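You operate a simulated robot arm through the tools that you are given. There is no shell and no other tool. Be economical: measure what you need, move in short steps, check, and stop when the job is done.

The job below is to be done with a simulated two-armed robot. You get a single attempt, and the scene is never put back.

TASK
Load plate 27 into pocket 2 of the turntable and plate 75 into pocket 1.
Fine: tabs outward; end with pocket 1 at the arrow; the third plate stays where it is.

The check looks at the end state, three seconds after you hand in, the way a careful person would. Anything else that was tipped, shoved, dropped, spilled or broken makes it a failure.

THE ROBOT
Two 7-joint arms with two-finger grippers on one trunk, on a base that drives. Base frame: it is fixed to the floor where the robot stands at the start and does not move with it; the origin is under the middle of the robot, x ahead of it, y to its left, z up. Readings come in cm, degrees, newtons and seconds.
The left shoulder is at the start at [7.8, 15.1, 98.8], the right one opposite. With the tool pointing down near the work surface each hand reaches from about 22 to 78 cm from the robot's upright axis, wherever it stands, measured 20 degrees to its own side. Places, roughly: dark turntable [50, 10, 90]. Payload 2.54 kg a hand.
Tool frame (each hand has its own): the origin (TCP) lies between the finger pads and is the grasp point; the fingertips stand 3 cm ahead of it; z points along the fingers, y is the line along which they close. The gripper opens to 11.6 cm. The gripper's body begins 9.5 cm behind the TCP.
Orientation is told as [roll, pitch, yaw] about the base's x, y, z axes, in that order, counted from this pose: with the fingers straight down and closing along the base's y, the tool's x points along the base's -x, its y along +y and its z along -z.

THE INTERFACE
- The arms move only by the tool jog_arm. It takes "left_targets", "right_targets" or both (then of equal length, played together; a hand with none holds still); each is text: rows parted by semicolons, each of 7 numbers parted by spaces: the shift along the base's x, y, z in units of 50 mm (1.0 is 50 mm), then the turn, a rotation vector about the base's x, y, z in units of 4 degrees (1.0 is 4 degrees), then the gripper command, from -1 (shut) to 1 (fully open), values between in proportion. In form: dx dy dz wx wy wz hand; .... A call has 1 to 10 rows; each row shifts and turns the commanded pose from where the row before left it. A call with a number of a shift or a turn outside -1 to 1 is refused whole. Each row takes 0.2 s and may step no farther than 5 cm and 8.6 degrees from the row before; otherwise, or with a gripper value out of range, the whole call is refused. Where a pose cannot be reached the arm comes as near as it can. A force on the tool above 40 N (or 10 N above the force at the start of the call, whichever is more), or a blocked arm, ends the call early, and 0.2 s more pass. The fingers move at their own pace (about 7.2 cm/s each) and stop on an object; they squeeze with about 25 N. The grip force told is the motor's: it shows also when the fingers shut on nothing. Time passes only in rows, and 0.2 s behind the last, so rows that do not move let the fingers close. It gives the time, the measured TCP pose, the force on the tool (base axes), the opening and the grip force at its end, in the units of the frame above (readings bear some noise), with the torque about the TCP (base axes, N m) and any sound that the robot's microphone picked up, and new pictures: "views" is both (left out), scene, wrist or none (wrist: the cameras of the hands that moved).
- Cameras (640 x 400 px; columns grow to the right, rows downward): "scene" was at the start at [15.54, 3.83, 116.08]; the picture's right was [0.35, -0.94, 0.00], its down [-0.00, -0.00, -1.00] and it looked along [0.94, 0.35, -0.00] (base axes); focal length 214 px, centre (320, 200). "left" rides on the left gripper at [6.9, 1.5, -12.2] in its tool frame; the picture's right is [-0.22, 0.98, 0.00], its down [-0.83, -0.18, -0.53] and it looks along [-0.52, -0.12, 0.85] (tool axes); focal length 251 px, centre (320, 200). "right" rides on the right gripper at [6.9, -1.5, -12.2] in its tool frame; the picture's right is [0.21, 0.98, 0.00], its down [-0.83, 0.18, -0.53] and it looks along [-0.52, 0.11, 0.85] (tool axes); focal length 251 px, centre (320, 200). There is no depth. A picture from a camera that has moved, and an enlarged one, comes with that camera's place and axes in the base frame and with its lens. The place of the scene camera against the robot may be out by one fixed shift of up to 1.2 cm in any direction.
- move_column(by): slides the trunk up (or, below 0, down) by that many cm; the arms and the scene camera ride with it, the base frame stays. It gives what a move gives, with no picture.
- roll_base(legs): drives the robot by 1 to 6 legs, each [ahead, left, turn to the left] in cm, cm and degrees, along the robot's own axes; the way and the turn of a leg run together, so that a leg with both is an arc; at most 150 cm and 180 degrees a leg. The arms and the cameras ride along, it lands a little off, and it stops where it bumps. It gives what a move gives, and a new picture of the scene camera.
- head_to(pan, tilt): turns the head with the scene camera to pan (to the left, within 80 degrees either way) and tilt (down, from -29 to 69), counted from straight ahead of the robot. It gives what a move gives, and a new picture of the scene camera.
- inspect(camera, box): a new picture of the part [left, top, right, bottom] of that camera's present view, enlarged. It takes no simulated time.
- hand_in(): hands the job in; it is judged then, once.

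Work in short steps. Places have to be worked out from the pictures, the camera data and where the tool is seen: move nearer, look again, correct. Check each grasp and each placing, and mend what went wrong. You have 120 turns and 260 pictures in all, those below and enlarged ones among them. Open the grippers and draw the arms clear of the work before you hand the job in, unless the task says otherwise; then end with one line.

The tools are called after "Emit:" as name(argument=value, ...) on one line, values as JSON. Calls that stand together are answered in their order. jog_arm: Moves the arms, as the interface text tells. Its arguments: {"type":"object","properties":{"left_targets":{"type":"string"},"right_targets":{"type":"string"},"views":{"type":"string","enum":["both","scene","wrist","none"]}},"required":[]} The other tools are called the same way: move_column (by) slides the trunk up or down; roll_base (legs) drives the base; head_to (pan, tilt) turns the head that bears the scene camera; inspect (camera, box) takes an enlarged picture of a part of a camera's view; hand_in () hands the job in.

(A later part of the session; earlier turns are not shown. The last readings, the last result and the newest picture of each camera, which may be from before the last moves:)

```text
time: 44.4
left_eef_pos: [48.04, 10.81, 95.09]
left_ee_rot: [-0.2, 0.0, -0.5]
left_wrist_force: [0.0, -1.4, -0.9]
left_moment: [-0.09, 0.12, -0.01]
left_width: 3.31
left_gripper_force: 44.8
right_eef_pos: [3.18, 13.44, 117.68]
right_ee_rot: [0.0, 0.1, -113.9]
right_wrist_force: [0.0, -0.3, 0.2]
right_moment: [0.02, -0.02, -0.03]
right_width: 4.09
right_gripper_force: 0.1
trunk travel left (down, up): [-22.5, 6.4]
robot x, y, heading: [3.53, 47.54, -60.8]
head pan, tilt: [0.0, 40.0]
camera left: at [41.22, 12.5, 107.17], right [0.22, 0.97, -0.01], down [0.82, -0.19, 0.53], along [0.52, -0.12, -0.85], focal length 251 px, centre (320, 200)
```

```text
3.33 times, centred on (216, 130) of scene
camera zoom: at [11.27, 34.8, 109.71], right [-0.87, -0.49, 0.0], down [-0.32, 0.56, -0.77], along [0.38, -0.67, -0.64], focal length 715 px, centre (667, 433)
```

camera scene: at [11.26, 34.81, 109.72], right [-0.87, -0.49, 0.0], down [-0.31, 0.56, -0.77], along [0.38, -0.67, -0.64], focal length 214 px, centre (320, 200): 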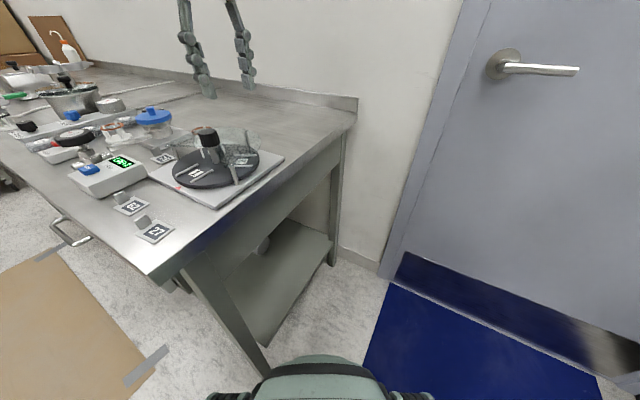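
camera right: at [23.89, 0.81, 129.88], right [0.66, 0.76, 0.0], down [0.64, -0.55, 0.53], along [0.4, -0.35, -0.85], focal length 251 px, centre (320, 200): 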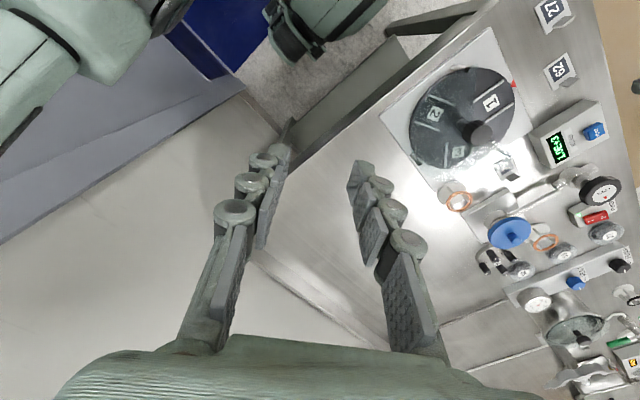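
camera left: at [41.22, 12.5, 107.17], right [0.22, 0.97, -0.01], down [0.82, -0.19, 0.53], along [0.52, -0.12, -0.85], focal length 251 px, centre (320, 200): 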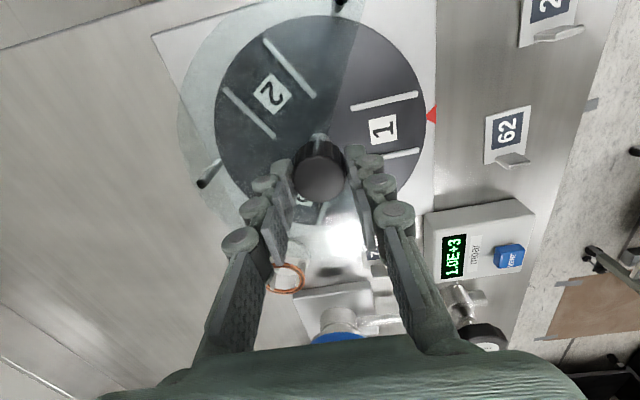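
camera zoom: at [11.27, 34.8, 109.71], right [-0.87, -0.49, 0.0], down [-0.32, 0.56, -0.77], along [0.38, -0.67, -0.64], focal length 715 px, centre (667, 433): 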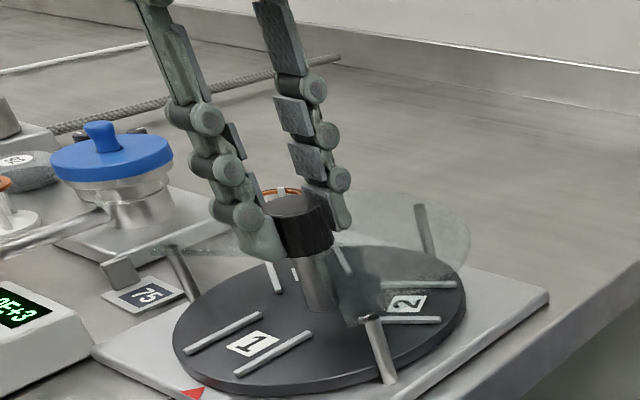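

Gripped (3.3 cm). I turn the first 40° clockwise.

Emit:
jog_arm(left_targets="0 0 0 0 0 -1 -1; 0 0 0 0 0 -1 -1; 0 0 0 0 0 -1 -1; 0 0 0 0 0 -1 -1; 0 0 0 0 0 -1 -1; 0 0 0 0 0 -1 -1; 0 0 0 0 0 -1 -1; 0 0 0 0 0 -1 -1; 0 0 0 0 0 -1 -1; 0 0 0 0 0 -1 -1", views="wrist")

```text
time: 46.6
left_eef_pos: [48.16, 10.68, 94.9]
left_ee_rot: [-0.3, 0.0, -40.6]
left_wrist_force: [4.7, -3.3, -0.4]
left_moment: [-0.73, -0.81, 0.07]
left_width: 3.31
left_gripper_force: 45.0
right_eef_pos: [3.23, 13.62, 117.72]
right_ee_rot: [-0.1, 0.1, -113.9]
right_wrist_force: [-1.0, -0.1, 0.2]
right_moment: [0.03, -0.01, -0.02]
right_width: 4.05
right_gripper_force: 0.2
trunk travel left (down, up): [-22.5, 6.4]
robot x, y, heading: [3.58, 47.6, -60.7]
head pan, tilt: [0.0, 40.0]
camera left: at [43.86, 16.44, 107.17], right [0.8, 0.6, -0.01], down [0.51, -0.67, 0.53], along [0.32, -0.43, -0.85], focal length 251 px, centre (320, 200)
```

left: 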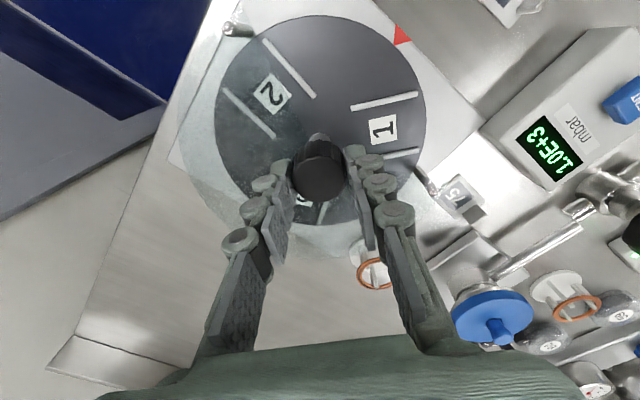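

The disc turns with the knob and with little force. I continue another 80°, to where pocket 2 should be at the arrow.

Emit:
jog_arm(left_targets="0 0 0 0 0 -1 -1; 0 0 0 0 0 -1 -1; 0 0 0 0 0 -1 -1; 0 0 0 0 0 -1 -1; 0 0 0 0 0 -1 -1; 0 0 0 0 0 -1 -1; 0 0 0 0 0 -1 -1; 0 0 0 0 0 -1 -1; 0 0 0 0 0 -1 -1; 0 0 0 0 0 -1 -1", views="none")

Emit:
jog_arm(left_targets="0 0 0 0 0 -1 -1; 0 0 0 0 0 -1 -1; 0 0 0 0 0 -1 -1; 0 0 0 0 0 -1 -1; 0 0 0 0 0 -1 -1; 0 0 0 0 0 -1 -1; 0 0 0 0 0 -1 -1; 0 0 0 0 0 -1 -1", views="wrist")

```text
time: 48.8
left_eef_pos: [48.08, 10.7, 94.98]
left_ee_rot: [-0.4, -0.2, -80.6]
left_wrist_force: [0.8, -16.6, 7.1]
left_moment: [-0.69, -0.05, -0.01]
left_width: 3.33
left_gripper_force: 45.3
right_eef_pos: [3.08, 13.56, 117.6]
right_ee_rot: [0.0, 0.0, -114.1]
right_wrist_force: [0.1, 0.1, -0.2]
right_moment: [0.02, 0.02, 0.0]
right_width: 4.05
right_gripper_force: 0.0
trunk travel left (down, up): [-22.5, 6.4]
robot x, y, heading: [3.58, 47.44, -60.6]
head pan, tilt: [0.0, 40.0]
```

```text
time: 50.3
left_eef_pos: [47.92, 10.88, 95.0]
left_ee_rot: [0.6, -0.7, -104.3]
left_wrist_force: [4.6, -7.3, -3.3]
left_moment: [0.02, -0.18, -0.01]
left_width: 3.31
left_gripper_force: 45.5
left hand out of reach, approached as far as the arm can: row 6, 7
right_eef_pos: [3.34, 13.52, 117.48]
right_ee_rot: [0.0, 0.0, -114.1]
right_wrist_force: [-0.2, 0.4, 0.3]
right_moment: [0.01, 0.02, -0.04]
right_width: 4.08
right_gripper_force: 0.1
trunk travel left (down, up): [-22.5, 6.4]
robot x, y, heading: [3.46, 47.74, -60.5]
head pan, tilt: [0.0, 40.0]
stopped in row 7 (left hand): the force on the tool passed its limit at 53 N (the readings are from after the stop); the commanded pose is now the measured one
camera left: at [50.95, 17.26, 107.09], right [0.89, -0.45, 0.01], down [-0.38, -0.75, 0.54], along [-0.23, -0.49, -0.84], focal length 251 px, centre (320, 200)
```

left: 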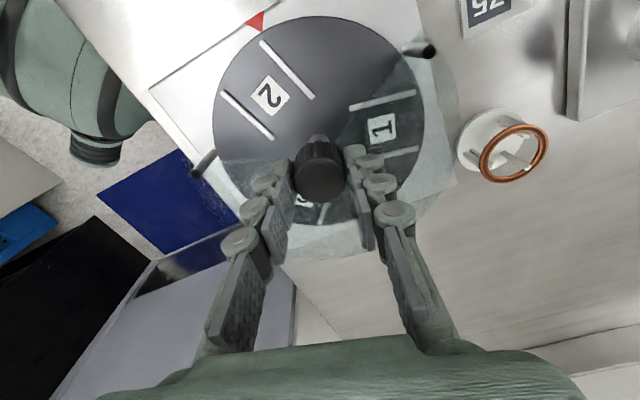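

Wrist limit at −104°. I open, rotate back 24°, and regrip.

Emit:
jog_arm(left_targets="0 0 0 0 0 0 0; 0 0 0 0 0 0 0; 0 0 0 0 0 1 0; 0 0 0 0 0 1 0; 0 0 0 0 0 1 0; 0 0 0 0 0 1 0; 0 0 0 0 0 1 0; 0 0 0 0 0 1 0; 0 0 0 0 0 0 0", views="wrist")

Emit:
inspect(camera="left", box=[160, 0, 480, 200])

```text
time: 52.3
left_eef_pos: [47.73, 10.93, 95.11]
left_ee_rot: [0.6, -0.6, -80.3]
left_wrist_force: [-1.2, -0.6, -0.4]
left_moment: [0.01, -0.01, 0.0]
left_width: 5.8
left_gripper_force: 0.0
right_eef_pos: [3.2, 13.66, 117.67]
right_ee_rot: [0.0, 0.0, -114.0]
right_wrist_force: [0.2, 0.2, 0.1]
right_moment: [0.0, -0.01, -0.02]
right_width: 4.08
right_gripper_force: 0.0
trunk travel left (down, up): [-22.5, 6.4]
robot x, y, heading: [3.58, 47.51, -60.8]
head pan, tilt: [0.0, 40.0]
camera left: at [47.94, 18.13, 107.26], right [1.0, -0.05, 0.01], down [-0.05, -0.84, 0.54], along [-0.01, -0.54, -0.84], focal length 251 px, centre (320, 200)
```

left: 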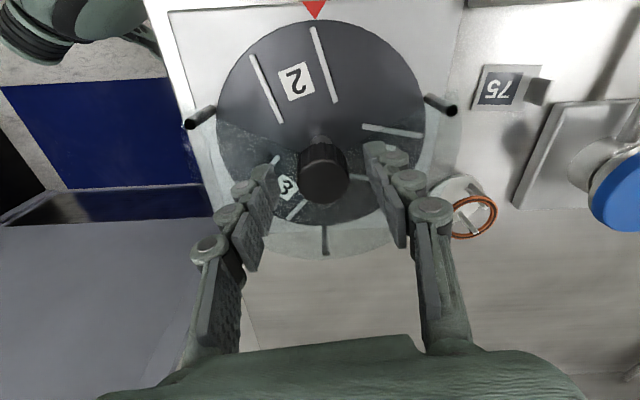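

```text
2.00 times, centred on (320, 100) of left
camera zoom: at [47.94, 18.13, 107.26], right [1.0, -0.05, 0.01], down [-0.05, -0.84, 0.54], along [-0.01, -0.54, -0.84], focal length 503 px, centre (320, 400)
```

zoom: 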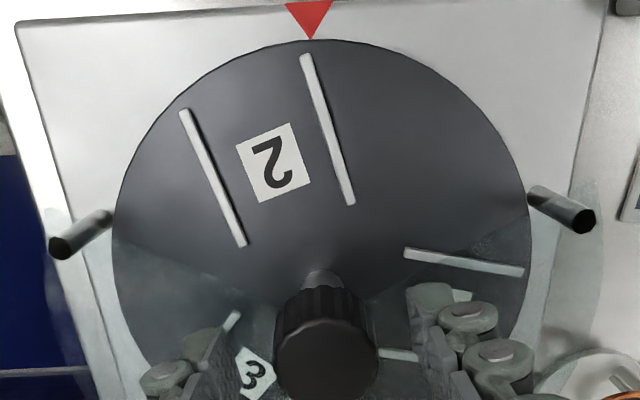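

Disc centre is ≈(48.0, 10.8), and pocket 2's axis is still 16.4° short of the arrow. I regrip centred and turn −16.4°.

Emit:
jog_arm(left_targets="0.05 -0.02 0 0 0 0 -1; 0 0 0 0 0 0 -1; 0 0 0 0 0 0 -1; 0 0 0 0 0 -0.82 -1; 0 0 0 0 0 -0.82 -1; 0 0 0 0 0 -0.82 -1; 0 0 0 0 0 -0.82 -1; 0 0 0 0 0 -0.82 -1; 0 0 0 0 0 0 -1", views="none")

Emit:
jog_arm(left_targets="0 0 0 0 0 0 0; 0 0 0 0 0 0 0; 0 0 0.5 0 0 0 0; 0 0 0.7 0 0 0.5 0; 0 0 0.7 0 0 1 0; 0 0 0 0 0 1 0; 0 0 0 0 0 1 0; 0 0 0 0 0 0 0", views="wrist")

Emit:
inspect(camera="left", box=[160, 0, 480, 200])

```text
time: 54.3
left_eef_pos: [48.03, 10.95, 95.09]
left_ee_rot: [0.5, -0.4, -96.9]
left_wrist_force: [-15.1, 10.3, -19.9]
left_moment: [-0.1, 0.29, -0.04]
left_width: 3.3
left_gripper_force: 44.5
right_eef_pos: [3.11, 13.59, 117.71]
right_ee_rot: [0.0, 0.0, -114.1]
right_wrist_force: [0.3, 0.0, 0.2]
right_moment: [0.01, 0.0, 0.01]
right_width: 4.06
right_gripper_force: 0.1
trunk travel left (down, up): [-22.5, 6.4]
robot x, y, heading: [3.4, 47.52, -61.1]
head pan, tilt: [0.0, 40.0]
```

```text
time: 56.1
left_eef_pos: [48.14, 10.82, 104.53]
left_ee_rot: [0.5, -0.7, -82.6]
left_wrist_force: [0.1, 0.2, 0.2]
left_moment: [0.02, 0.02, -0.02]
left_width: 5.79
left_gripper_force: 0.1
right_eef_pos: [3.27, 13.53, 117.63]
right_ee_rot: [-0.1, 0.0, -114.1]
right_wrist_force: [0.3, 0.0, 0.1]
right_moment: [0.02, 0.01, -0.01]
right_width: 4.07
right_gripper_force: 0.1
trunk travel left (down, up): [-22.5, 6.4]
robot x, y, heading: [3.42, 47.34, -60.7]
head pan, tilt: [0.0, 40.0]
camera left: at [48.53, 18.03, 116.69], right [1.0, -0.09, 0.01], down [-0.08, -0.84, 0.54], along [-0.04, -0.54, -0.84], focal length 251 px, centre (320, 200)
```

left: 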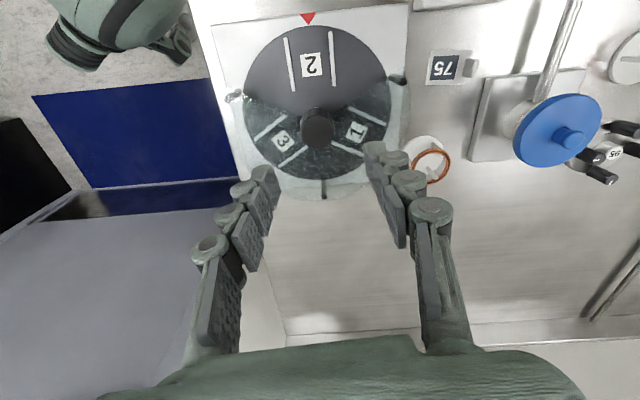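

```text
2.00 times, centred on (320, 100) of left
camera zoom: at [48.53, 18.03, 116.69], right [1.0, -0.09, 0.01], down [-0.08, -0.84, 0.54], along [-0.04, -0.54, -0.84], focal length 503 px, centre (320, 400)
```

zoom: 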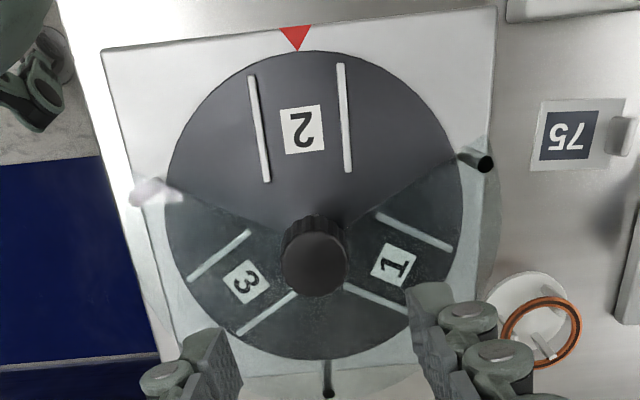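

Pocket 2 is now at the arrow. The rails are 4.4 cm apart (y ≈13.6–18.4) and the axis is at x ≈47.9. Next, I move over plate 27 with yaw ≈−87 and look closely.

Emit:
jog_arm(left_targets="-0.12 0.5 0 0 0 0 0; -0.12 0.5 0 0 0 -0.3 0; -0.12 0.5 0 0 0 -0.3 0; -0.12 0.5 0 0 0 -0.3 0; -0.12 0.5 0 0 0 -0.2 0; -0.12 0.5 0 0 0 0 0; -0.1 0.44 -0.3 0 0 0 0; 0 0 -0.4 0 0 0 0; 0 0 -0.4 0 0 0 0; 0 0 -0.3 0 0 0 0", views="wrist")

Emit:
inspect(camera="left", box=[200, 50, 440, 200])

Emit:
inspect(camera="scene", box=[80, 130, 240, 230])

```text
time: 58.3
left_eef_pos: [44.08, 28.18, 97.61]
left_ee_rot: [0.6, -0.5, -87.2]
left_wrist_force: [0.0, 0.4, -0.9]
left_moment: [-0.02, -0.01, 0.01]
left_width: 5.8
left_gripper_force: 0.0
right_eef_pos: [3.26, 13.53, 117.66]
right_ee_rot: [-0.1, 0.0, -114.0]
right_wrist_force: [0.3, -0.7, 0.0]
right_moment: [-0.04, -0.01, -0.03]
right_width: 4.07
right_gripper_force: 0.2
trunk travel left (down, up): [-22.5, 6.4]
robot x, y, heading: [3.61, 47.44, -60.9]
head pan, tilt: [0.0, 40.0]
camera left: at [44.97, 35.28, 109.66], right [0.99, -0.17, 0.01], down [-0.15, -0.83, 0.54], along [-0.08, -0.53, -0.84], focal length 251 px, centre (320, 200)
```

left: 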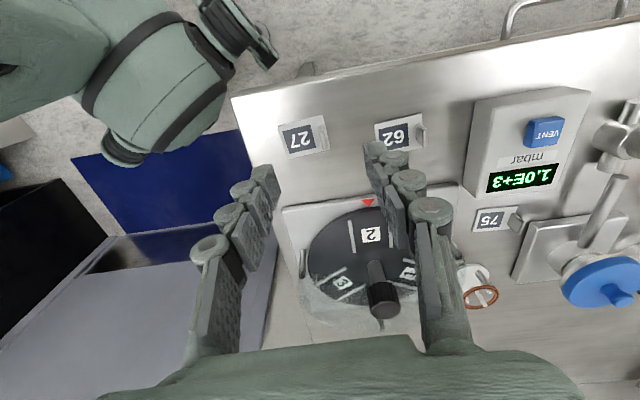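

```text
2.67 times, centred on (320, 125) of left
camera zoom: at [44.97, 35.28, 109.66], right [0.99, -0.17, 0.01], down [-0.15, -0.83, 0.54], along [-0.08, -0.53, -0.84], focal length 670 px, centre (320, 400)
```

zoom: 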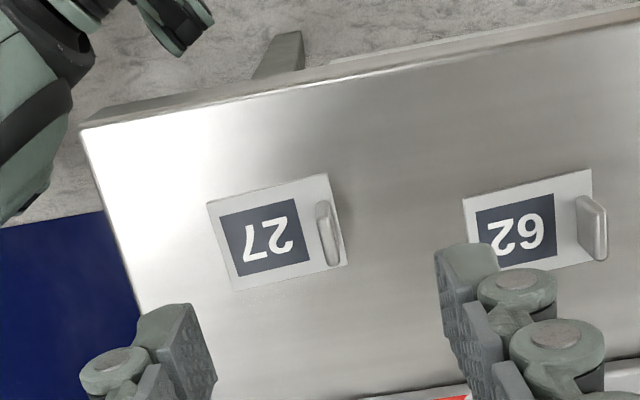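

```text
4.00 times, centred on (160, 180) of scene
camera zoom: at [11.29, 34.8, 109.72], right [-0.87, -0.49, 0.0], down [-0.32, 0.56, -0.77], along [0.38, -0.67, -0.64], focal length 858 px, centre (960, 280)
```

zoom: 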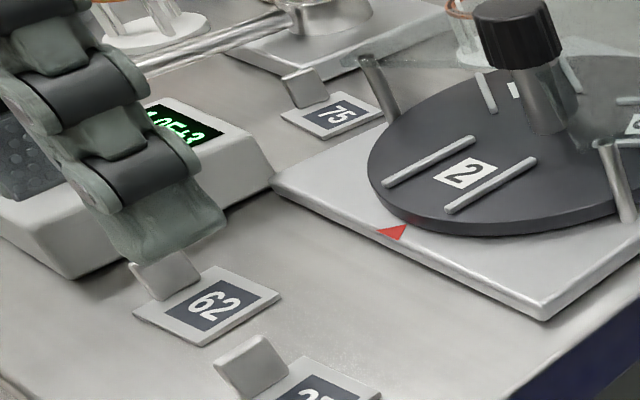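

Plate 27: corners give centre (42.35, 27.4), size 4.5×3.5, axis +3.8°, tab at x ≈44.15, y ≈27.6. I narrow the gripper and descend to TCP z 91, then look.

Emit:
jog_arm(left_targets="0.02 -0.1 -0.3 0 0 0.15 -0.5; 0 0 -0.4 0 0 0 -0.5; 0 0 -0.4 0 0 0 -0.5; 0 0 -0.22 0 0 0 -0.5; 0 0 0 0 0 0 -0.5", views="wrist")

Emit:
inspect(camera="left", box=[240, 80, 400, 180])

Emit:
inspect(camera="scene", box=[90, 150, 218, 230])

```text
time: 59.5
left_eef_pos: [43.93, 27.73, 91.05]
left_ee_rot: [0.6, -0.5, -86.6]
left_wrist_force: [-0.1, -0.1, 1.1]
left_moment: [0.02, -0.03, 0.0]
left_width: 2.89
left_gripper_force: 0.2
right_eef_pos: [3.1, 13.51, 117.63]
right_ee_rot: [-0.1, -0.1, -113.9]
right_wrist_force: [0.1, 0.2, -0.6]
right_moment: [0.02, 0.03, -0.05]
right_width: 4.05
right_gripper_force: 0.1
trunk travel left (down, up): [-22.5, 6.4]
robot x, y, heading: [3.33, 47.49, -60.6]
head pan, tilt: [0.0, 40.0]
camera left: at [44.82, 34.73, 103.12], right [0.99, -0.16, 0.01], down [-0.14, -0.83, 0.54], along [-0.07, -0.53, -0.84], focal length 251 px, centre (320, 200)
```

left: 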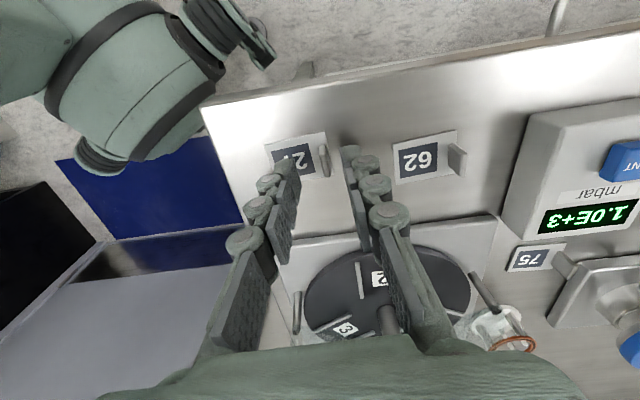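

```text
4.00 times, centred on (320, 130) of left
camera zoom: at [44.82, 34.73, 103.12], right [0.99, -0.16, 0.01], down [-0.14, -0.83, 0.54], along [-0.07, -0.53, -0.84], focal length 1006 px, centre (320, 480)
```

zoom: 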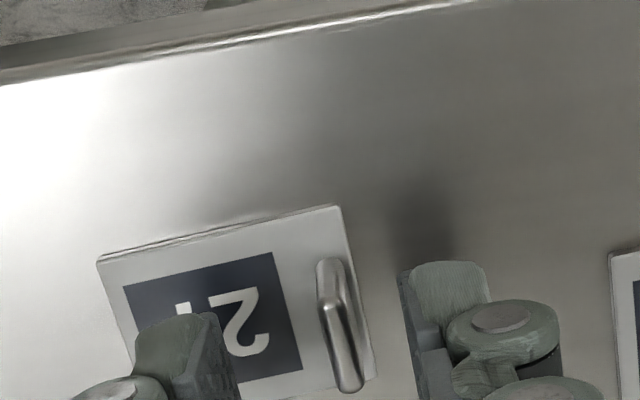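

```text
5.00 times, centred on (154, 190) of scene
camera zoom: at [11.29, 34.8, 109.72], right [-0.87, -0.49, 0.0], down [-0.32, 0.56, -0.77], along [0.38, -0.67, -0.64], focal length 1072 px, centre (1150, 250)
```

zoom: 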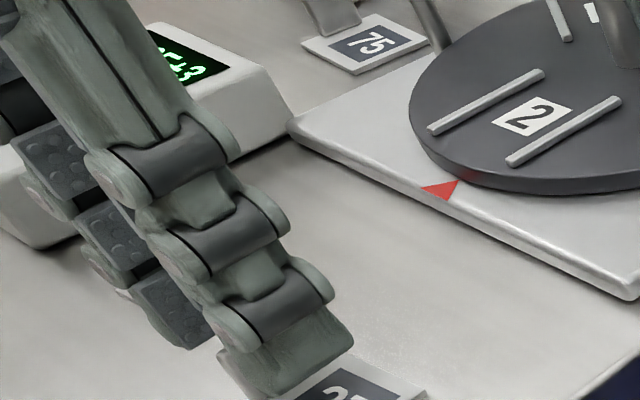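

Fingers straddle the tab. I descend 2 cm and close.

Emit:
jog_arm(left_targets="0.02 -0.02 -0.2 0 0 0 -0.5; 0.02 0 -0.2 0 0 0 -0.5; 0 0 0 0 0 0 -0.5", views="none")

Emit:
inspect(camera="scene", box=[90, 150, 218, 230])

Emit:
inspect(camera="left", box=[240, 80, 400, 180])

```text
time: 60.3
left_eef_pos: [44.01, 27.51, 89.26]
left_ee_rot: [0.7, -0.7, -86.6]
left_wrist_force: [-2.8, 0.0, 10.7]
left_moment: [0.04, 0.28, -0.01]
left_width: 3.0
left_gripper_force: 0.8
right_eef_pos: [3.22, 13.66, 117.69]
right_ee_rot: [-0.1, -0.1, -114.0]
right_wrist_force: [-0.5, 0.5, 0.0]
right_moment: [0.01, -0.01, -0.03]
right_width: 4.06
right_gripper_force: 0.1
trunk travel left (down, up): [-22.5, 6.4]
robot x, y, heading: [3.46, 47.48, -60.7]
head pan, tilt: [0.0, 40.0]
```

```text
5.00 times, centred on (154, 190) of scene
camera zoom: at [11.21, 34.84, 109.75], right [-0.87, -0.49, 0.0], down [-0.31, 0.56, -0.77], along [0.38, -0.67, -0.64], focal length 1072 px, centre (1150, 250)
```

zoom: 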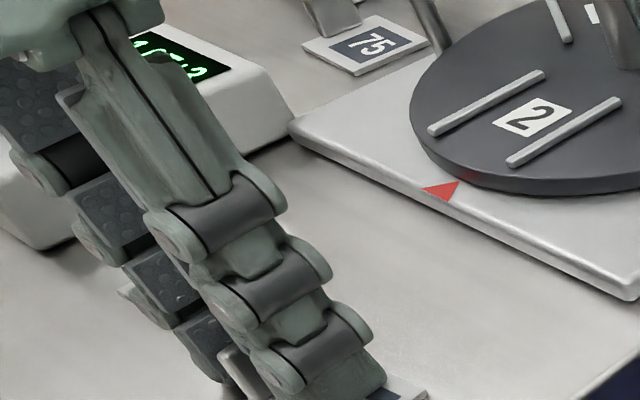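

```text
4.00 times, centred on (320, 130) of left
camera zoom: at [44.92, 34.55, 101.32], right [0.99, -0.16, 0.01], down [-0.14, -0.83, 0.54], along [-0.07, -0.54, -0.84], focal length 1006 px, centre (320, 480)
```

zoom: 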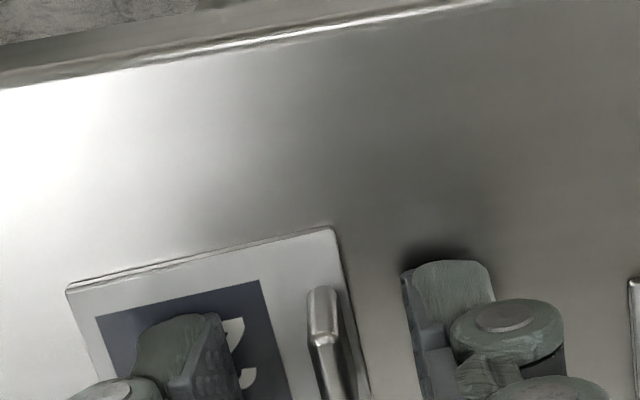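

The inner fingertip already touches the tile (10.7 N), so the tile top is at about z 86.2. I lift 4 mm and close.

Emit:
jog_arm(left_targets="0 0 0.1 0 0 0 -0.5; 0.02 0 0 0 0 0 -1; 0 0 0 0 0 0 -1; 0 0 0 0 0 0 -1", views="none")

Emit:
inspect(camera="left", box=[240, 80, 400, 180])

```text
time: 61.3
left_eef_pos: [44.48, 27.44, 89.54]
left_ee_rot: [0.6, -0.6, -86.6]
left_wrist_force: [-0.4, -0.4, 0.1]
left_moment: [0.01, 0.0, 0.0]
left_width: 0.61
left_gripper_force: 25.2
right_eef_pos: [3.13, 13.64, 117.66]
right_ee_rot: [0.1, 0.1, -114.0]
right_wrist_force: [0.2, 0.4, 0.3]
right_moment: [0.01, -0.01, 0.0]
right_width: 4.08
right_gripper_force: 0.0
trunk travel left (down, up): [-22.5, 6.4]
robot x, y, heading: [3.7, 47.28, -60.3]
head pan, tilt: [0.0, 40.0]
```

```text
4.00 times, centred on (320, 130) of left
camera zoom: at [45.22, 34.55, 101.67], right [0.99, -0.16, 0.01], down [-0.14, -0.83, 0.54], along [-0.07, -0.54, -0.84], focal length 1006 px, centre (320, 480)
```

zoom: 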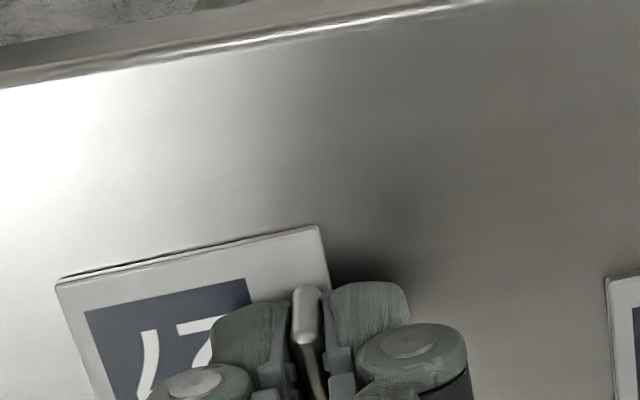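

Gripped at 0.61 cm, the tab thickness. I lift, then begin yawing toward 0.

Emit:
jog_arm(left_targets="0 0 0.1 0 0 0 -1; 0 0 0.3 0 0 0 -1; 0 0 0.5 0 0 0 -1; 0 0 0.7 0 0 0 -1; 0 0 0.5 0 0 0.5 -1; 0 0 0 0 0 1 -1; 0 0 0 0 0 1 -1; 0 0 0 0 0 1 -1; 0 0 0 0 0 1 -1; 0 0 0 0 0 1 -1", views="both")

```text
time: 63.5
left_eef_pos: [44.45, 27.43, 99.98]
left_ee_rot: [0.7, -0.6, -64.5]
left_wrist_force: [-0.1, -0.2, 0.1]
left_moment: [0.0, 0.02, 0.01]
left_width: 0.61
left_gripper_force: 24.9
right_eef_pos: [3.18, 13.63, 117.56]
right_ee_rot: [0.0, 0.0, -114.0]
right_wrist_force: [0.3, 0.5, 0.5]
right_moment: [-0.02, 0.0, 0.02]
right_width: 4.04
right_gripper_force: 0.0
trunk travel left (down, up): [-22.5, 6.4]
robot x, y, heading: [3.66, 47.81, -60.7]
head pan, tilt: [0.0, 40.0]
camera scene: at [11.29, 34.8, 109.72], right [-0.87, -0.49, 0.0], down [-0.32, 0.56, -0.77], along [0.38, -0.67, -0.64], focal length 214 px, centre (320, 200)
camera left: at [42.57, 34.37, 112.08], right [0.97, 0.23, 0.01], down [0.18, -0.82, 0.54], along [0.13, -0.52, -0.84], focal length 251 px, centre (320, 200)
```

scene: 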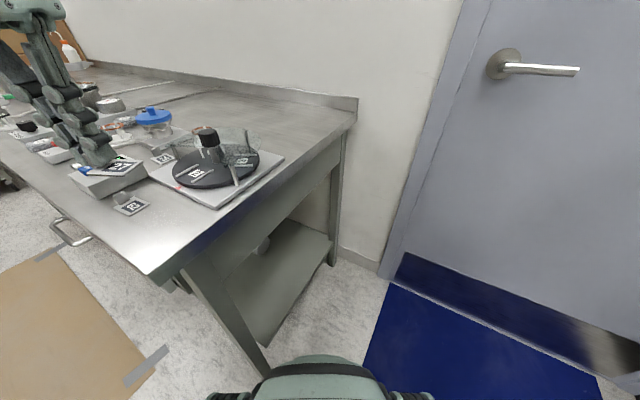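
left: 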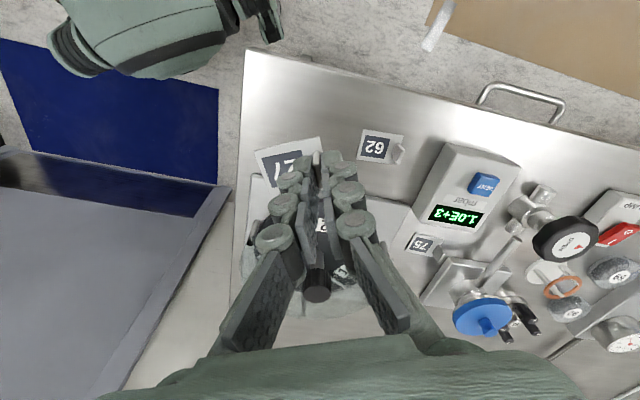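

Held firmly. I continue the yaw to 0 and move above the pocket.

Emit:
jog_arm(left_targets="0.07 -0.19 0 0 0 1 -1; 0.07 -0.19 0 0 0 1 -1; 0.07 -0.19 0 0 0 1 -1; 0.07 -0.19 0 0 0 1 -1; 0.07 -0.19 0 0 0 1 -1; 0.07 -0.19 0 0 0 1 -1; 0.07 -0.19 0 0 0 1 -1; 0.07 -0.19 0 0 0 1 -1; 0.07 -0.19 0 0 0 1 -1; 0.06 -0.19 0 0 0 1 -1", views="none")

Emit:
jog_arm(left_targets="0 0 0 0 0 1 -1; 0 0 0 0 0 1 -1; 0 0 0 0 0 1 -1; 0 0 0 0 0 1 -1; 0 0 0 0 0 1 -1; 0 0 0 0 0 1 -1; 0 0 -0.3 0 0 0 -1; 0 0 -0.3 0 0 0 -1; 0 0 0 0 0 0 -1", views="both")

Emit:
inspect(camera="scene", box=[120, 80, 312, 200])

Emit:
inspect(camera="left", box=[240, 80, 432, 200])

```text
time: 65.7
left_eef_pos: [47.83, 17.99, 100.09]
left_ee_rot: [0.6, -0.6, -24.5]
left_wrist_force: [0.0, -0.6, -0.1]
left_moment: [-0.01, -0.02, -0.02]
left_width: 0.6
left_gripper_force: 24.7
right_eef_pos: [3.27, 13.56, 117.62]
right_ee_rot: [0.0, 0.0, -114.0]
right_wrist_force: [-0.2, -0.2, 0.1]
right_moment: [0.0, -0.01, -0.02]
right_width: 4.03
right_gripper_force: 0.1
trunk travel left (down, up): [-22.5, 6.4]
robot x, y, heading: [2.97, 47.31, -60.7]
head pan, tilt: [0.0, 40.0]
```

```text
time: 67.7
left_eef_pos: [47.91, 18.17, 97.2]
left_ee_rot: [0.6, -0.5, -0.6]
left_wrist_force: [-0.2, 0.6, -0.4]
left_moment: [0.01, 0.06, 0.0]
left_width: 0.6
left_gripper_force: 25.2
right_eef_pos: [3.13, 13.6, 117.78]
right_ee_rot: [0.0, 0.0, -113.9]
right_wrist_force: [-0.5, 0.9, -0.4]
right_moment: [0.01, -0.01, -0.04]
right_width: 4.07
right_gripper_force: 0.1
trunk travel left (down, up): [-22.5, 6.4]
robot x, y, heading: [3.47, 47.44, -60.7]
head pan, tilt: [0.0, 40.0]
camera scene: at [11.29, 34.8, 109.72], right [-0.87, -0.49, 0.0], down [-0.32, 0.56, -0.77], along [0.38, -0.67, -0.64], focal length 214 px, centre (320, 200)
camera left: at [40.76, 19.62, 109.27], right [0.22, 0.97, 0.01], down [0.82, -0.2, 0.54], along [0.53, -0.11, -0.84], focal length 251 px, centre (320, 200)
```

scene: 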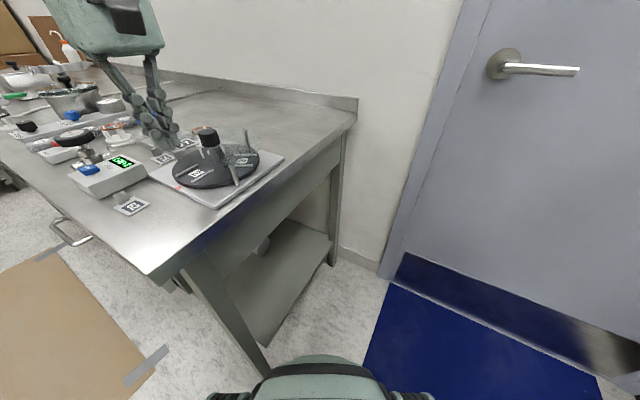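
left: 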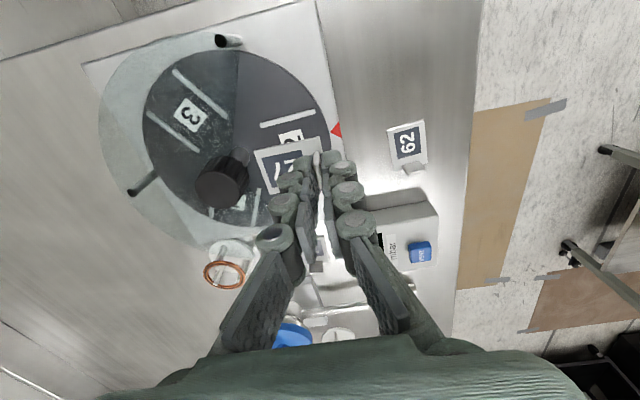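

```text
3.33 times, centred on (216, 140) of scene
camera zoom: at [11.29, 34.8, 109.72], right [-0.87, -0.49, 0.0], down [-0.32, 0.56, -0.77], along [0.38, -0.67, -0.64], focal length 715 px, centre (667, 400)
```

zoom: 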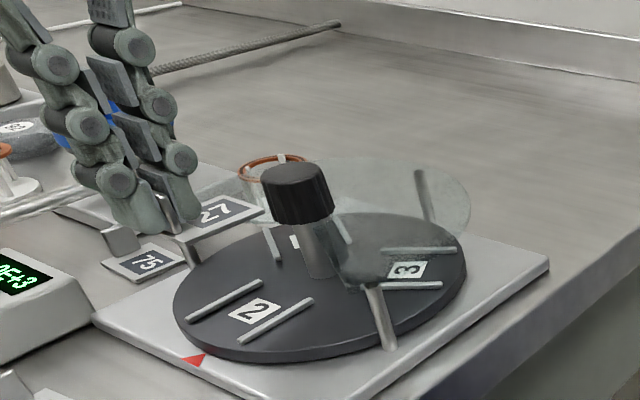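

```text
3.33 times, centred on (336, 140) of left
camera zoom: at [40.76, 19.62, 109.27], right [0.22, 0.97, 0.01], down [0.82, -0.2, 0.54], along [0.53, -0.11, -0.84], focal length 838 px, centre (267, 400)
```

zoom: 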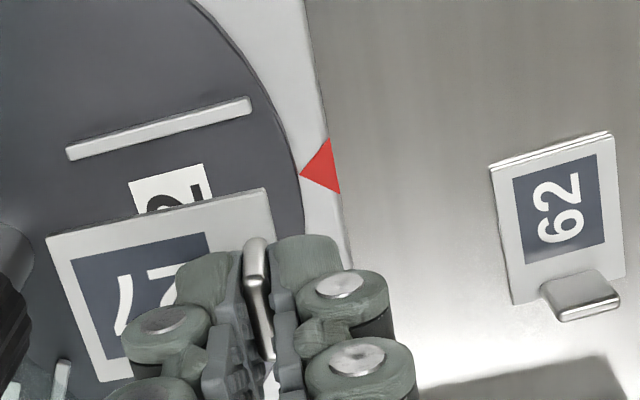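

Tile edges are parallel to the rails within ~1°. It needs about +0.3 cm in x and −0.4 cm in y. I apply this and descend partway.

Emit:
jog_arm(left_targets="0.06 -0.08 -0.2 0 0 0.2 -1; 0 0 -0.3 0 0 0 -1; 0 0 -0.2 0 0 0 -1; 0 0 0 0 0 0 -1", views="none")

Emit:
inspect(camera="left", box=[200, 60, 392, 180])

Emit:
inspect(camera="scene", box=[140, 110, 300, 210])

```text
time: 68.7
left_eef_pos: [48.11, 17.54, 93.59]
left_ee_rot: [0.7, -0.5, 0.1]
left_wrist_force: [-0.8, -0.2, -1.3]
left_moment: [-0.01, 0.0, 0.02]
left_width: 0.61
left_gripper_force: 25.8
right_eef_pos: [3.18, 13.62, 117.66]
right_ee_rot: [0.1, 0.1, -114.1]
right_wrist_force: [0.2, 0.3, 0.2]
right_moment: [0.03, -0.04, -0.01]
right_width: 4.05
right_gripper_force: 0.0
trunk travel left (down, up): [-22.5, 6.4]
robot x, y, heading: [3.45, 47.51, -60.7]
head pan, tilt: [0.0, 40.0]
```

```text
3.33 times, centred on (296, 120) of left
camera zoom: at [40.97, 18.9, 105.73], right [0.21, 0.98, 0.01], down [0.82, -0.18, 0.54], along [0.53, -0.1, -0.84], focal length 838 px, centre (400, 467)
```

zoom: 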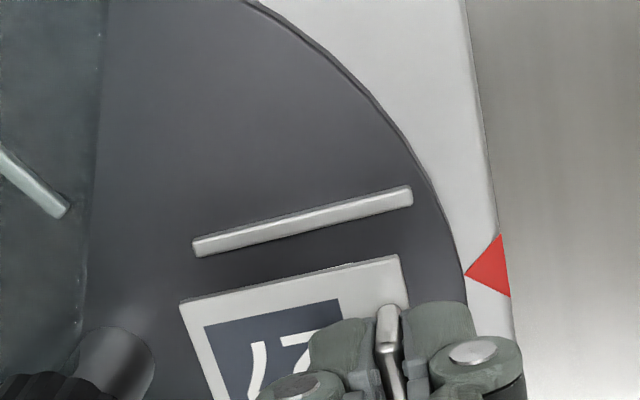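

```text
4.00 times, centred on (220, 160) of scene
camera zoom: at [11.29, 34.8, 109.72], right [-0.87, -0.49, 0.0], down [-0.32, 0.56, -0.77], along [0.38, -0.67, -0.64], focal length 858 px, centre (720, 360)
```

zoom: 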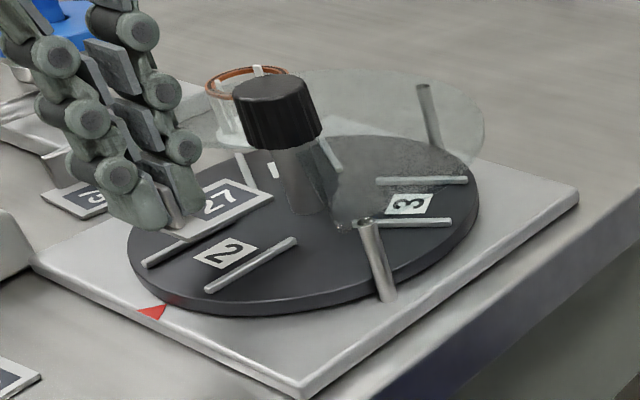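

Now the tile edge is 0.44 cm inside the rail line, as wanted. I nudge y +0.15 and lower to z ≈92.

Emit:
jog_arm(left_targets="0 0.03 -0.15 0 0 0 -1; 0 0 -0.13 0 0 0 -1; 0 0 0 0 0 0 -1", views="none")

Emit:
inspect(camera="scene", box=[140, 130, 268, 210])

```text
time: 69.5
left_eef_pos: [48.13, 17.72, 92.15]
left_ee_rot: [0.6, -0.6, 0.2]
left_wrist_force: [-0.8, -0.4, -1.1]
left_moment: [0.02, 0.02, -0.02]
left_width: 0.59
left_gripper_force: 25.9
right_eef_pos: [3.15, 13.59, 117.66]
right_ee_rot: [-0.1, -0.1, -114.0]
right_wrist_force: [-0.5, 0.5, 0.5]
right_moment: [-0.02, -0.01, -0.03]
right_width: 4.04
right_gripper_force: 0.1
trunk travel left (down, up): [-22.5, 6.4]
robot x, y, heading: [3.64, 47.41, -60.7]
head pan, tilt: [0.0, 40.0]
```

```text
5.00 times, centred on (204, 170) of scene
camera zoom: at [11.29, 34.8, 109.72], right [-0.87, -0.49, 0.0], down [-0.32, 0.56, -0.77], along [0.38, -0.67, -0.64], focal length 1072 px, centre (900, 350)
```

zoom: 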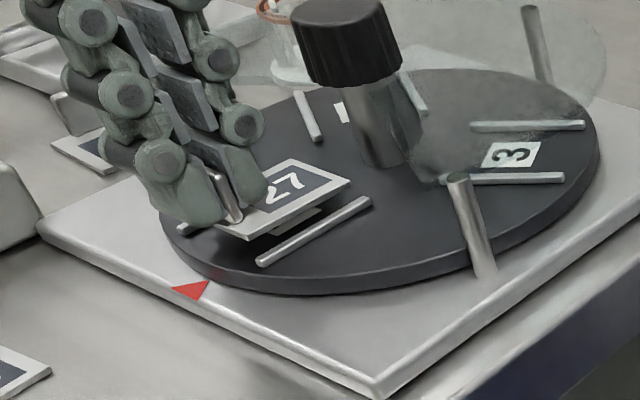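

About 0.5–1 cm still to go. I lower in small steps.

Emit:
jog_arm(left_targets="0 0 -0.06 0 0 0 -1; 0 0 -0.04 0 0 0 -1; 0 0 0 0 0 0 -1", views="none")

Emit:
inspect(camera="scene", box=[140, 130, 268, 210])

```text
time: 70.3
left_eef_pos: [48.22, 17.63, 91.69]
left_ee_rot: [0.7, -0.6, 0.2]
left_wrist_force: [1.0, -0.7, -0.4]
left_moment: [0.02, -0.03, -0.02]
left_width: 0.59
left_gripper_force: 25.4
right_eef_pos: [3.14, 13.52, 117.64]
right_ee_rot: [0.1, 0.1, -114.0]
right_wrist_force: [0.1, -0.2, -0.6]
right_moment: [0.04, 0.01, 0.02]
right_width: 4.04
right_gripper_force: 0.0
trunk travel left (down, up): [-22.5, 6.4]
robot x, y, heading: [3.56, 47.32, -60.8]
head pan, tilt: [0.0, 40.0]
```

```text
5.00 times, centred on (204, 170) of scene
camera zoom: at [11.29, 34.8, 109.72], right [-0.87, -0.49, 0.0], down [-0.32, 0.56, -0.77], along [0.38, -0.67, -0.64], focal length 1072 px, centre (900, 350)
```

zoom: 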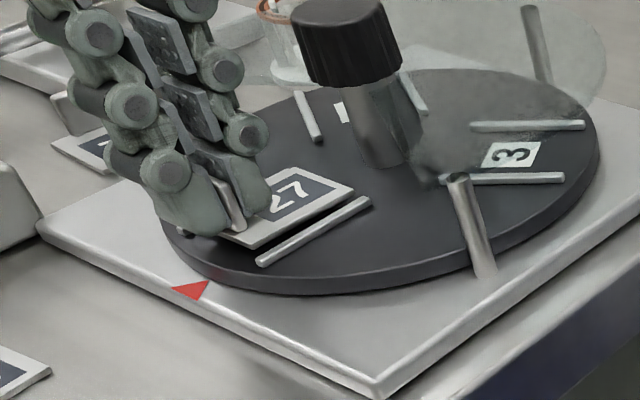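

Emit:
jog_arm(left_targets="0 0 -0.04 0 0 0 -1; 0 0 0 0 0 0 -1", views="none")

Emit:
inspect(camera="scene", box=[140, 130, 268, 210])

Emit:
inspect(camera="left", box=[200, 60, 392, 180])

```text
time: 70.9
left_eef_pos: [48.11, 17.72, 91.54]
left_ee_rot: [0.6, -0.6, 0.3]
left_wrist_force: [0.4, 0.5, -1.3]
left_moment: [-0.04, 0.02, 0.02]
left_width: 0.61
left_gripper_force: 24.5
right_eef_pos: [3.2, 13.48, 117.64]
right_ee_rot: [0.0, 0.0, -114.1]
right_wrist_force: [1.1, 0.4, -0.2]
right_moment: [0.0, -0.02, -0.04]
right_width: 4.06
right_gripper_force: 0.0
trunk travel left (down, up): [-22.5, 6.4]
robot x, y, heading: [3.82, 47.12, -60.9]
head pan, tilt: [0.0, 40.0]
```

```text
5.00 times, centred on (204, 170) of scene
camera zoom: at [11.29, 34.8, 109.72], right [-0.87, -0.49, 0.0], down [-0.32, 0.56, -0.77], along [0.38, -0.67, -0.64], focal length 1072 px, centre (900, 350)
```

zoom: 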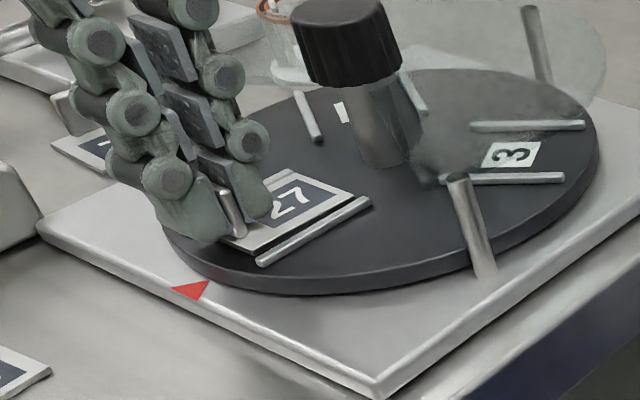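

```text
3.33 times, centred on (296, 120) of left
camera zoom: at [41.09, 19.08, 103.63], right [0.21, 0.98, 0.01], down [0.82, -0.18, 0.54], along [0.53, -0.1, -0.84], focal length 838 px, centre (400, 467)
```

zoom: 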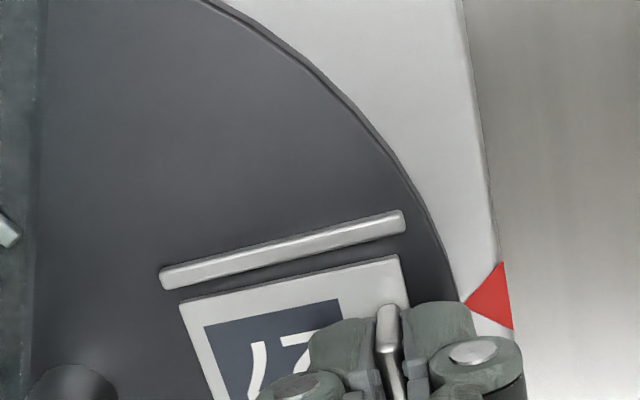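

Emit:
jog_arm(left_targets="0 0 -0.04 0 0 0 -1; 0 0 -0.03 0 0 0 -1; 0 0 0 0 0 0 -1", views="none")

Emit:
inspect(camera="scene", box=[140, 130, 268, 210])

```text
time: 71.7
left_eef_pos: [48.1, 17.68, 91.36]
left_ee_rot: [0.3, -0.7, 0.3]
left_wrist_force: [1.5, -0.2, 19.2]
left_moment: [-0.02, 0.15, 0.11]
left_width: 0.6
left_gripper_force: 25.3
right_eef_pos: [3.24, 13.68, 117.77]
right_ee_rot: [0.1, 0.0, -114.0]
right_wrist_force: [0.2, -0.6, -0.1]
right_moment: [0.03, -0.02, 0.02]
right_width: 4.05
right_gripper_force: 0.1
trunk travel left (down, up): [-22.5, 6.4]
robot x, y, heading: [3.56, 47.72, -60.8]
head pan, tilt: [0.0, 40.0]
```

```text
5.00 times, centred on (204, 170) of scene
camera zoom: at [11.19, 34.88, 109.77], right [-0.87, -0.49, 0.0], down [-0.31, 0.56, -0.77], along [0.38, -0.67, -0.64], focal length 1072 px, centre (900, 350)
```

zoom: 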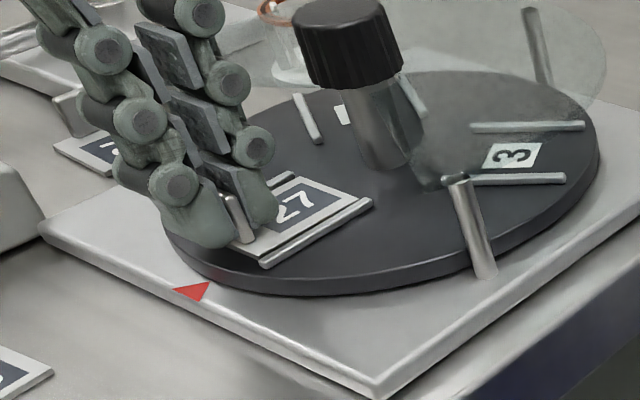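

Contact at z 91.36; the tile sits flat between the rails. I relieve the pressure, open, and rise.

Emit:
jog_arm(left_targets="0 0 0.03 0 0 0 -1; 0 0 0 0 0 0 -0.7; 0 0 0 0 0 0 -0.6; 0 0 0 0 0 0 -0.6; 0 0 0.2 0 0 0 -0.6; 0 0 0.4 0 0 0 -0.6; 0 0 0.8 0 0 0 -0.6; 0 0 0.8 0 0 0 -0.5; 0 0 0.6 0 0 0 -0.5", views="wrist")

Emit:
inspect(camera="scene", box=[140, 130, 268, 210])

Emit:
inspect(camera="left", box=[200, 60, 392, 180])

```text
time: 73.7
left_eef_pos: [48.08, 17.87, 105.13]
left_ee_rot: [0.6, -0.6, 0.2]
left_wrist_force: [-1.4, -0.3, 0.0]
left_moment: [0.01, 0.02, -0.01]
left_width: 2.9
left_gripper_force: 0.1
right_eef_pos: [3.23, 13.55, 117.69]
right_ee_rot: [0.0, 0.0, -113.9]
right_wrist_force: [0.3, -1.3, -0.3]
right_moment: [-0.02, 0.0, -0.02]
right_width: 4.07
right_gripper_force: 0.1
trunk travel left (down, up): [-22.5, 6.4]
robot x, y, heading: [3.22, 47.56, -60.8]
head pan, tilt: [0.0, 40.0]
camera left: at [40.97, 19.31, 117.36], right [0.21, 0.98, 0.01], down [0.82, -0.18, 0.54], along [0.53, -0.1, -0.84], focal length 251 px, centre (320, 200)
```

left: 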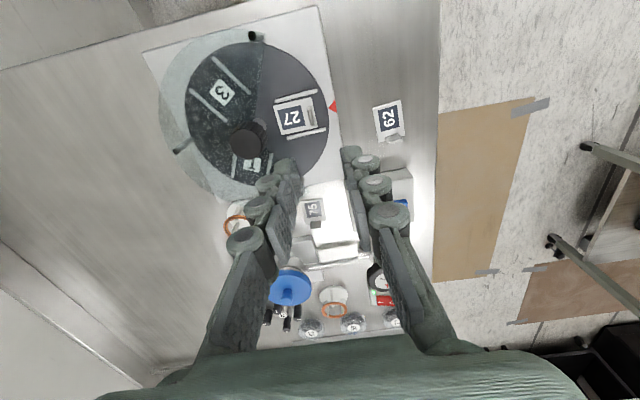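

```text
5.00 times, centred on (204, 170) of scene
camera zoom: at [11.27, 34.8, 109.72], right [-0.87, -0.49, 0.0], down [-0.31, 0.56, -0.77], along [0.38, -0.67, -0.64], focal length 1072 px, centre (900, 350)
```

zoom: 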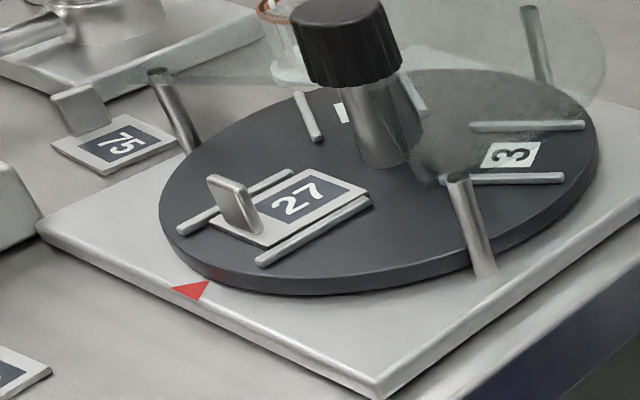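

```text
3.33 times, centred on (296, 120) of left
camera zoom: at [40.97, 19.31, 117.36], right [0.21, 0.98, 0.01], down [0.82, -0.18, 0.54], along [0.53, -0.1, -0.84], focal length 838 px, centre (400, 467)
```

zoom: 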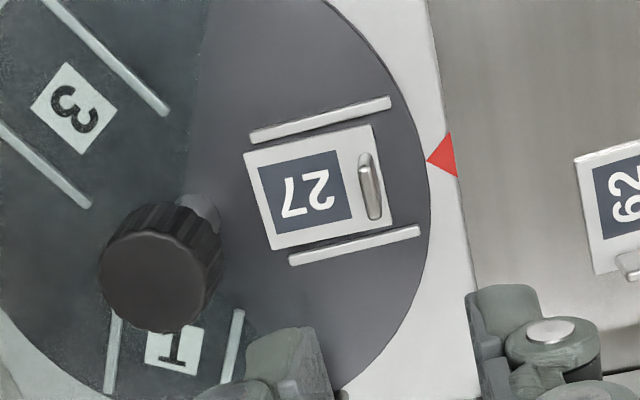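

Plate 27 is in pocket 2, flat, tab outward, but ≈0.5 cm inward of the rails' centre. I regrip the tab gently and slide it 0.45 cm outward.

Emit:
jog_arm(left_targets="0 -0.02 -0.8 0 0 0 -0.5; 0 -0.02 -0.8 0 0 0 -0.5; 0 0 -0.6 0 0 0 -0.5; 0 0 -0.3 0 0 0 -0.5; 0 0 -0.17 0 0 0 -0.5; 0 0 0 0 0 0 -0.5; 0 0 0 0 0 0 -1; 0 0 0 0 0 0 -1; 0 0 0 0 0 0 -1", views="none")

```text
time: 75.7
left_eef_pos: [48.17, 17.42, 91.93]
left_ee_rot: [0.6, -0.5, 0.2]
left_wrist_force: [-0.4, -0.4, 0.1]
left_moment: [0.0, -0.03, -0.01]
left_width: 0.57
left_gripper_force: 25.0
right_eef_pos: [3.17, 13.62, 117.63]
right_ee_rot: [0.1, 0.1, -114.0]
right_wrist_force: [0.1, 0.5, -0.6]
right_moment: [0.0, -0.06, -0.02]
right_width: 4.06
right_gripper_force: 0.1
trunk travel left (down, up): [-22.5, 6.4]
robot x, y, heading: [3.28, 47.44, -60.8]
head pan, tilt: [0.0, 40.0]
```

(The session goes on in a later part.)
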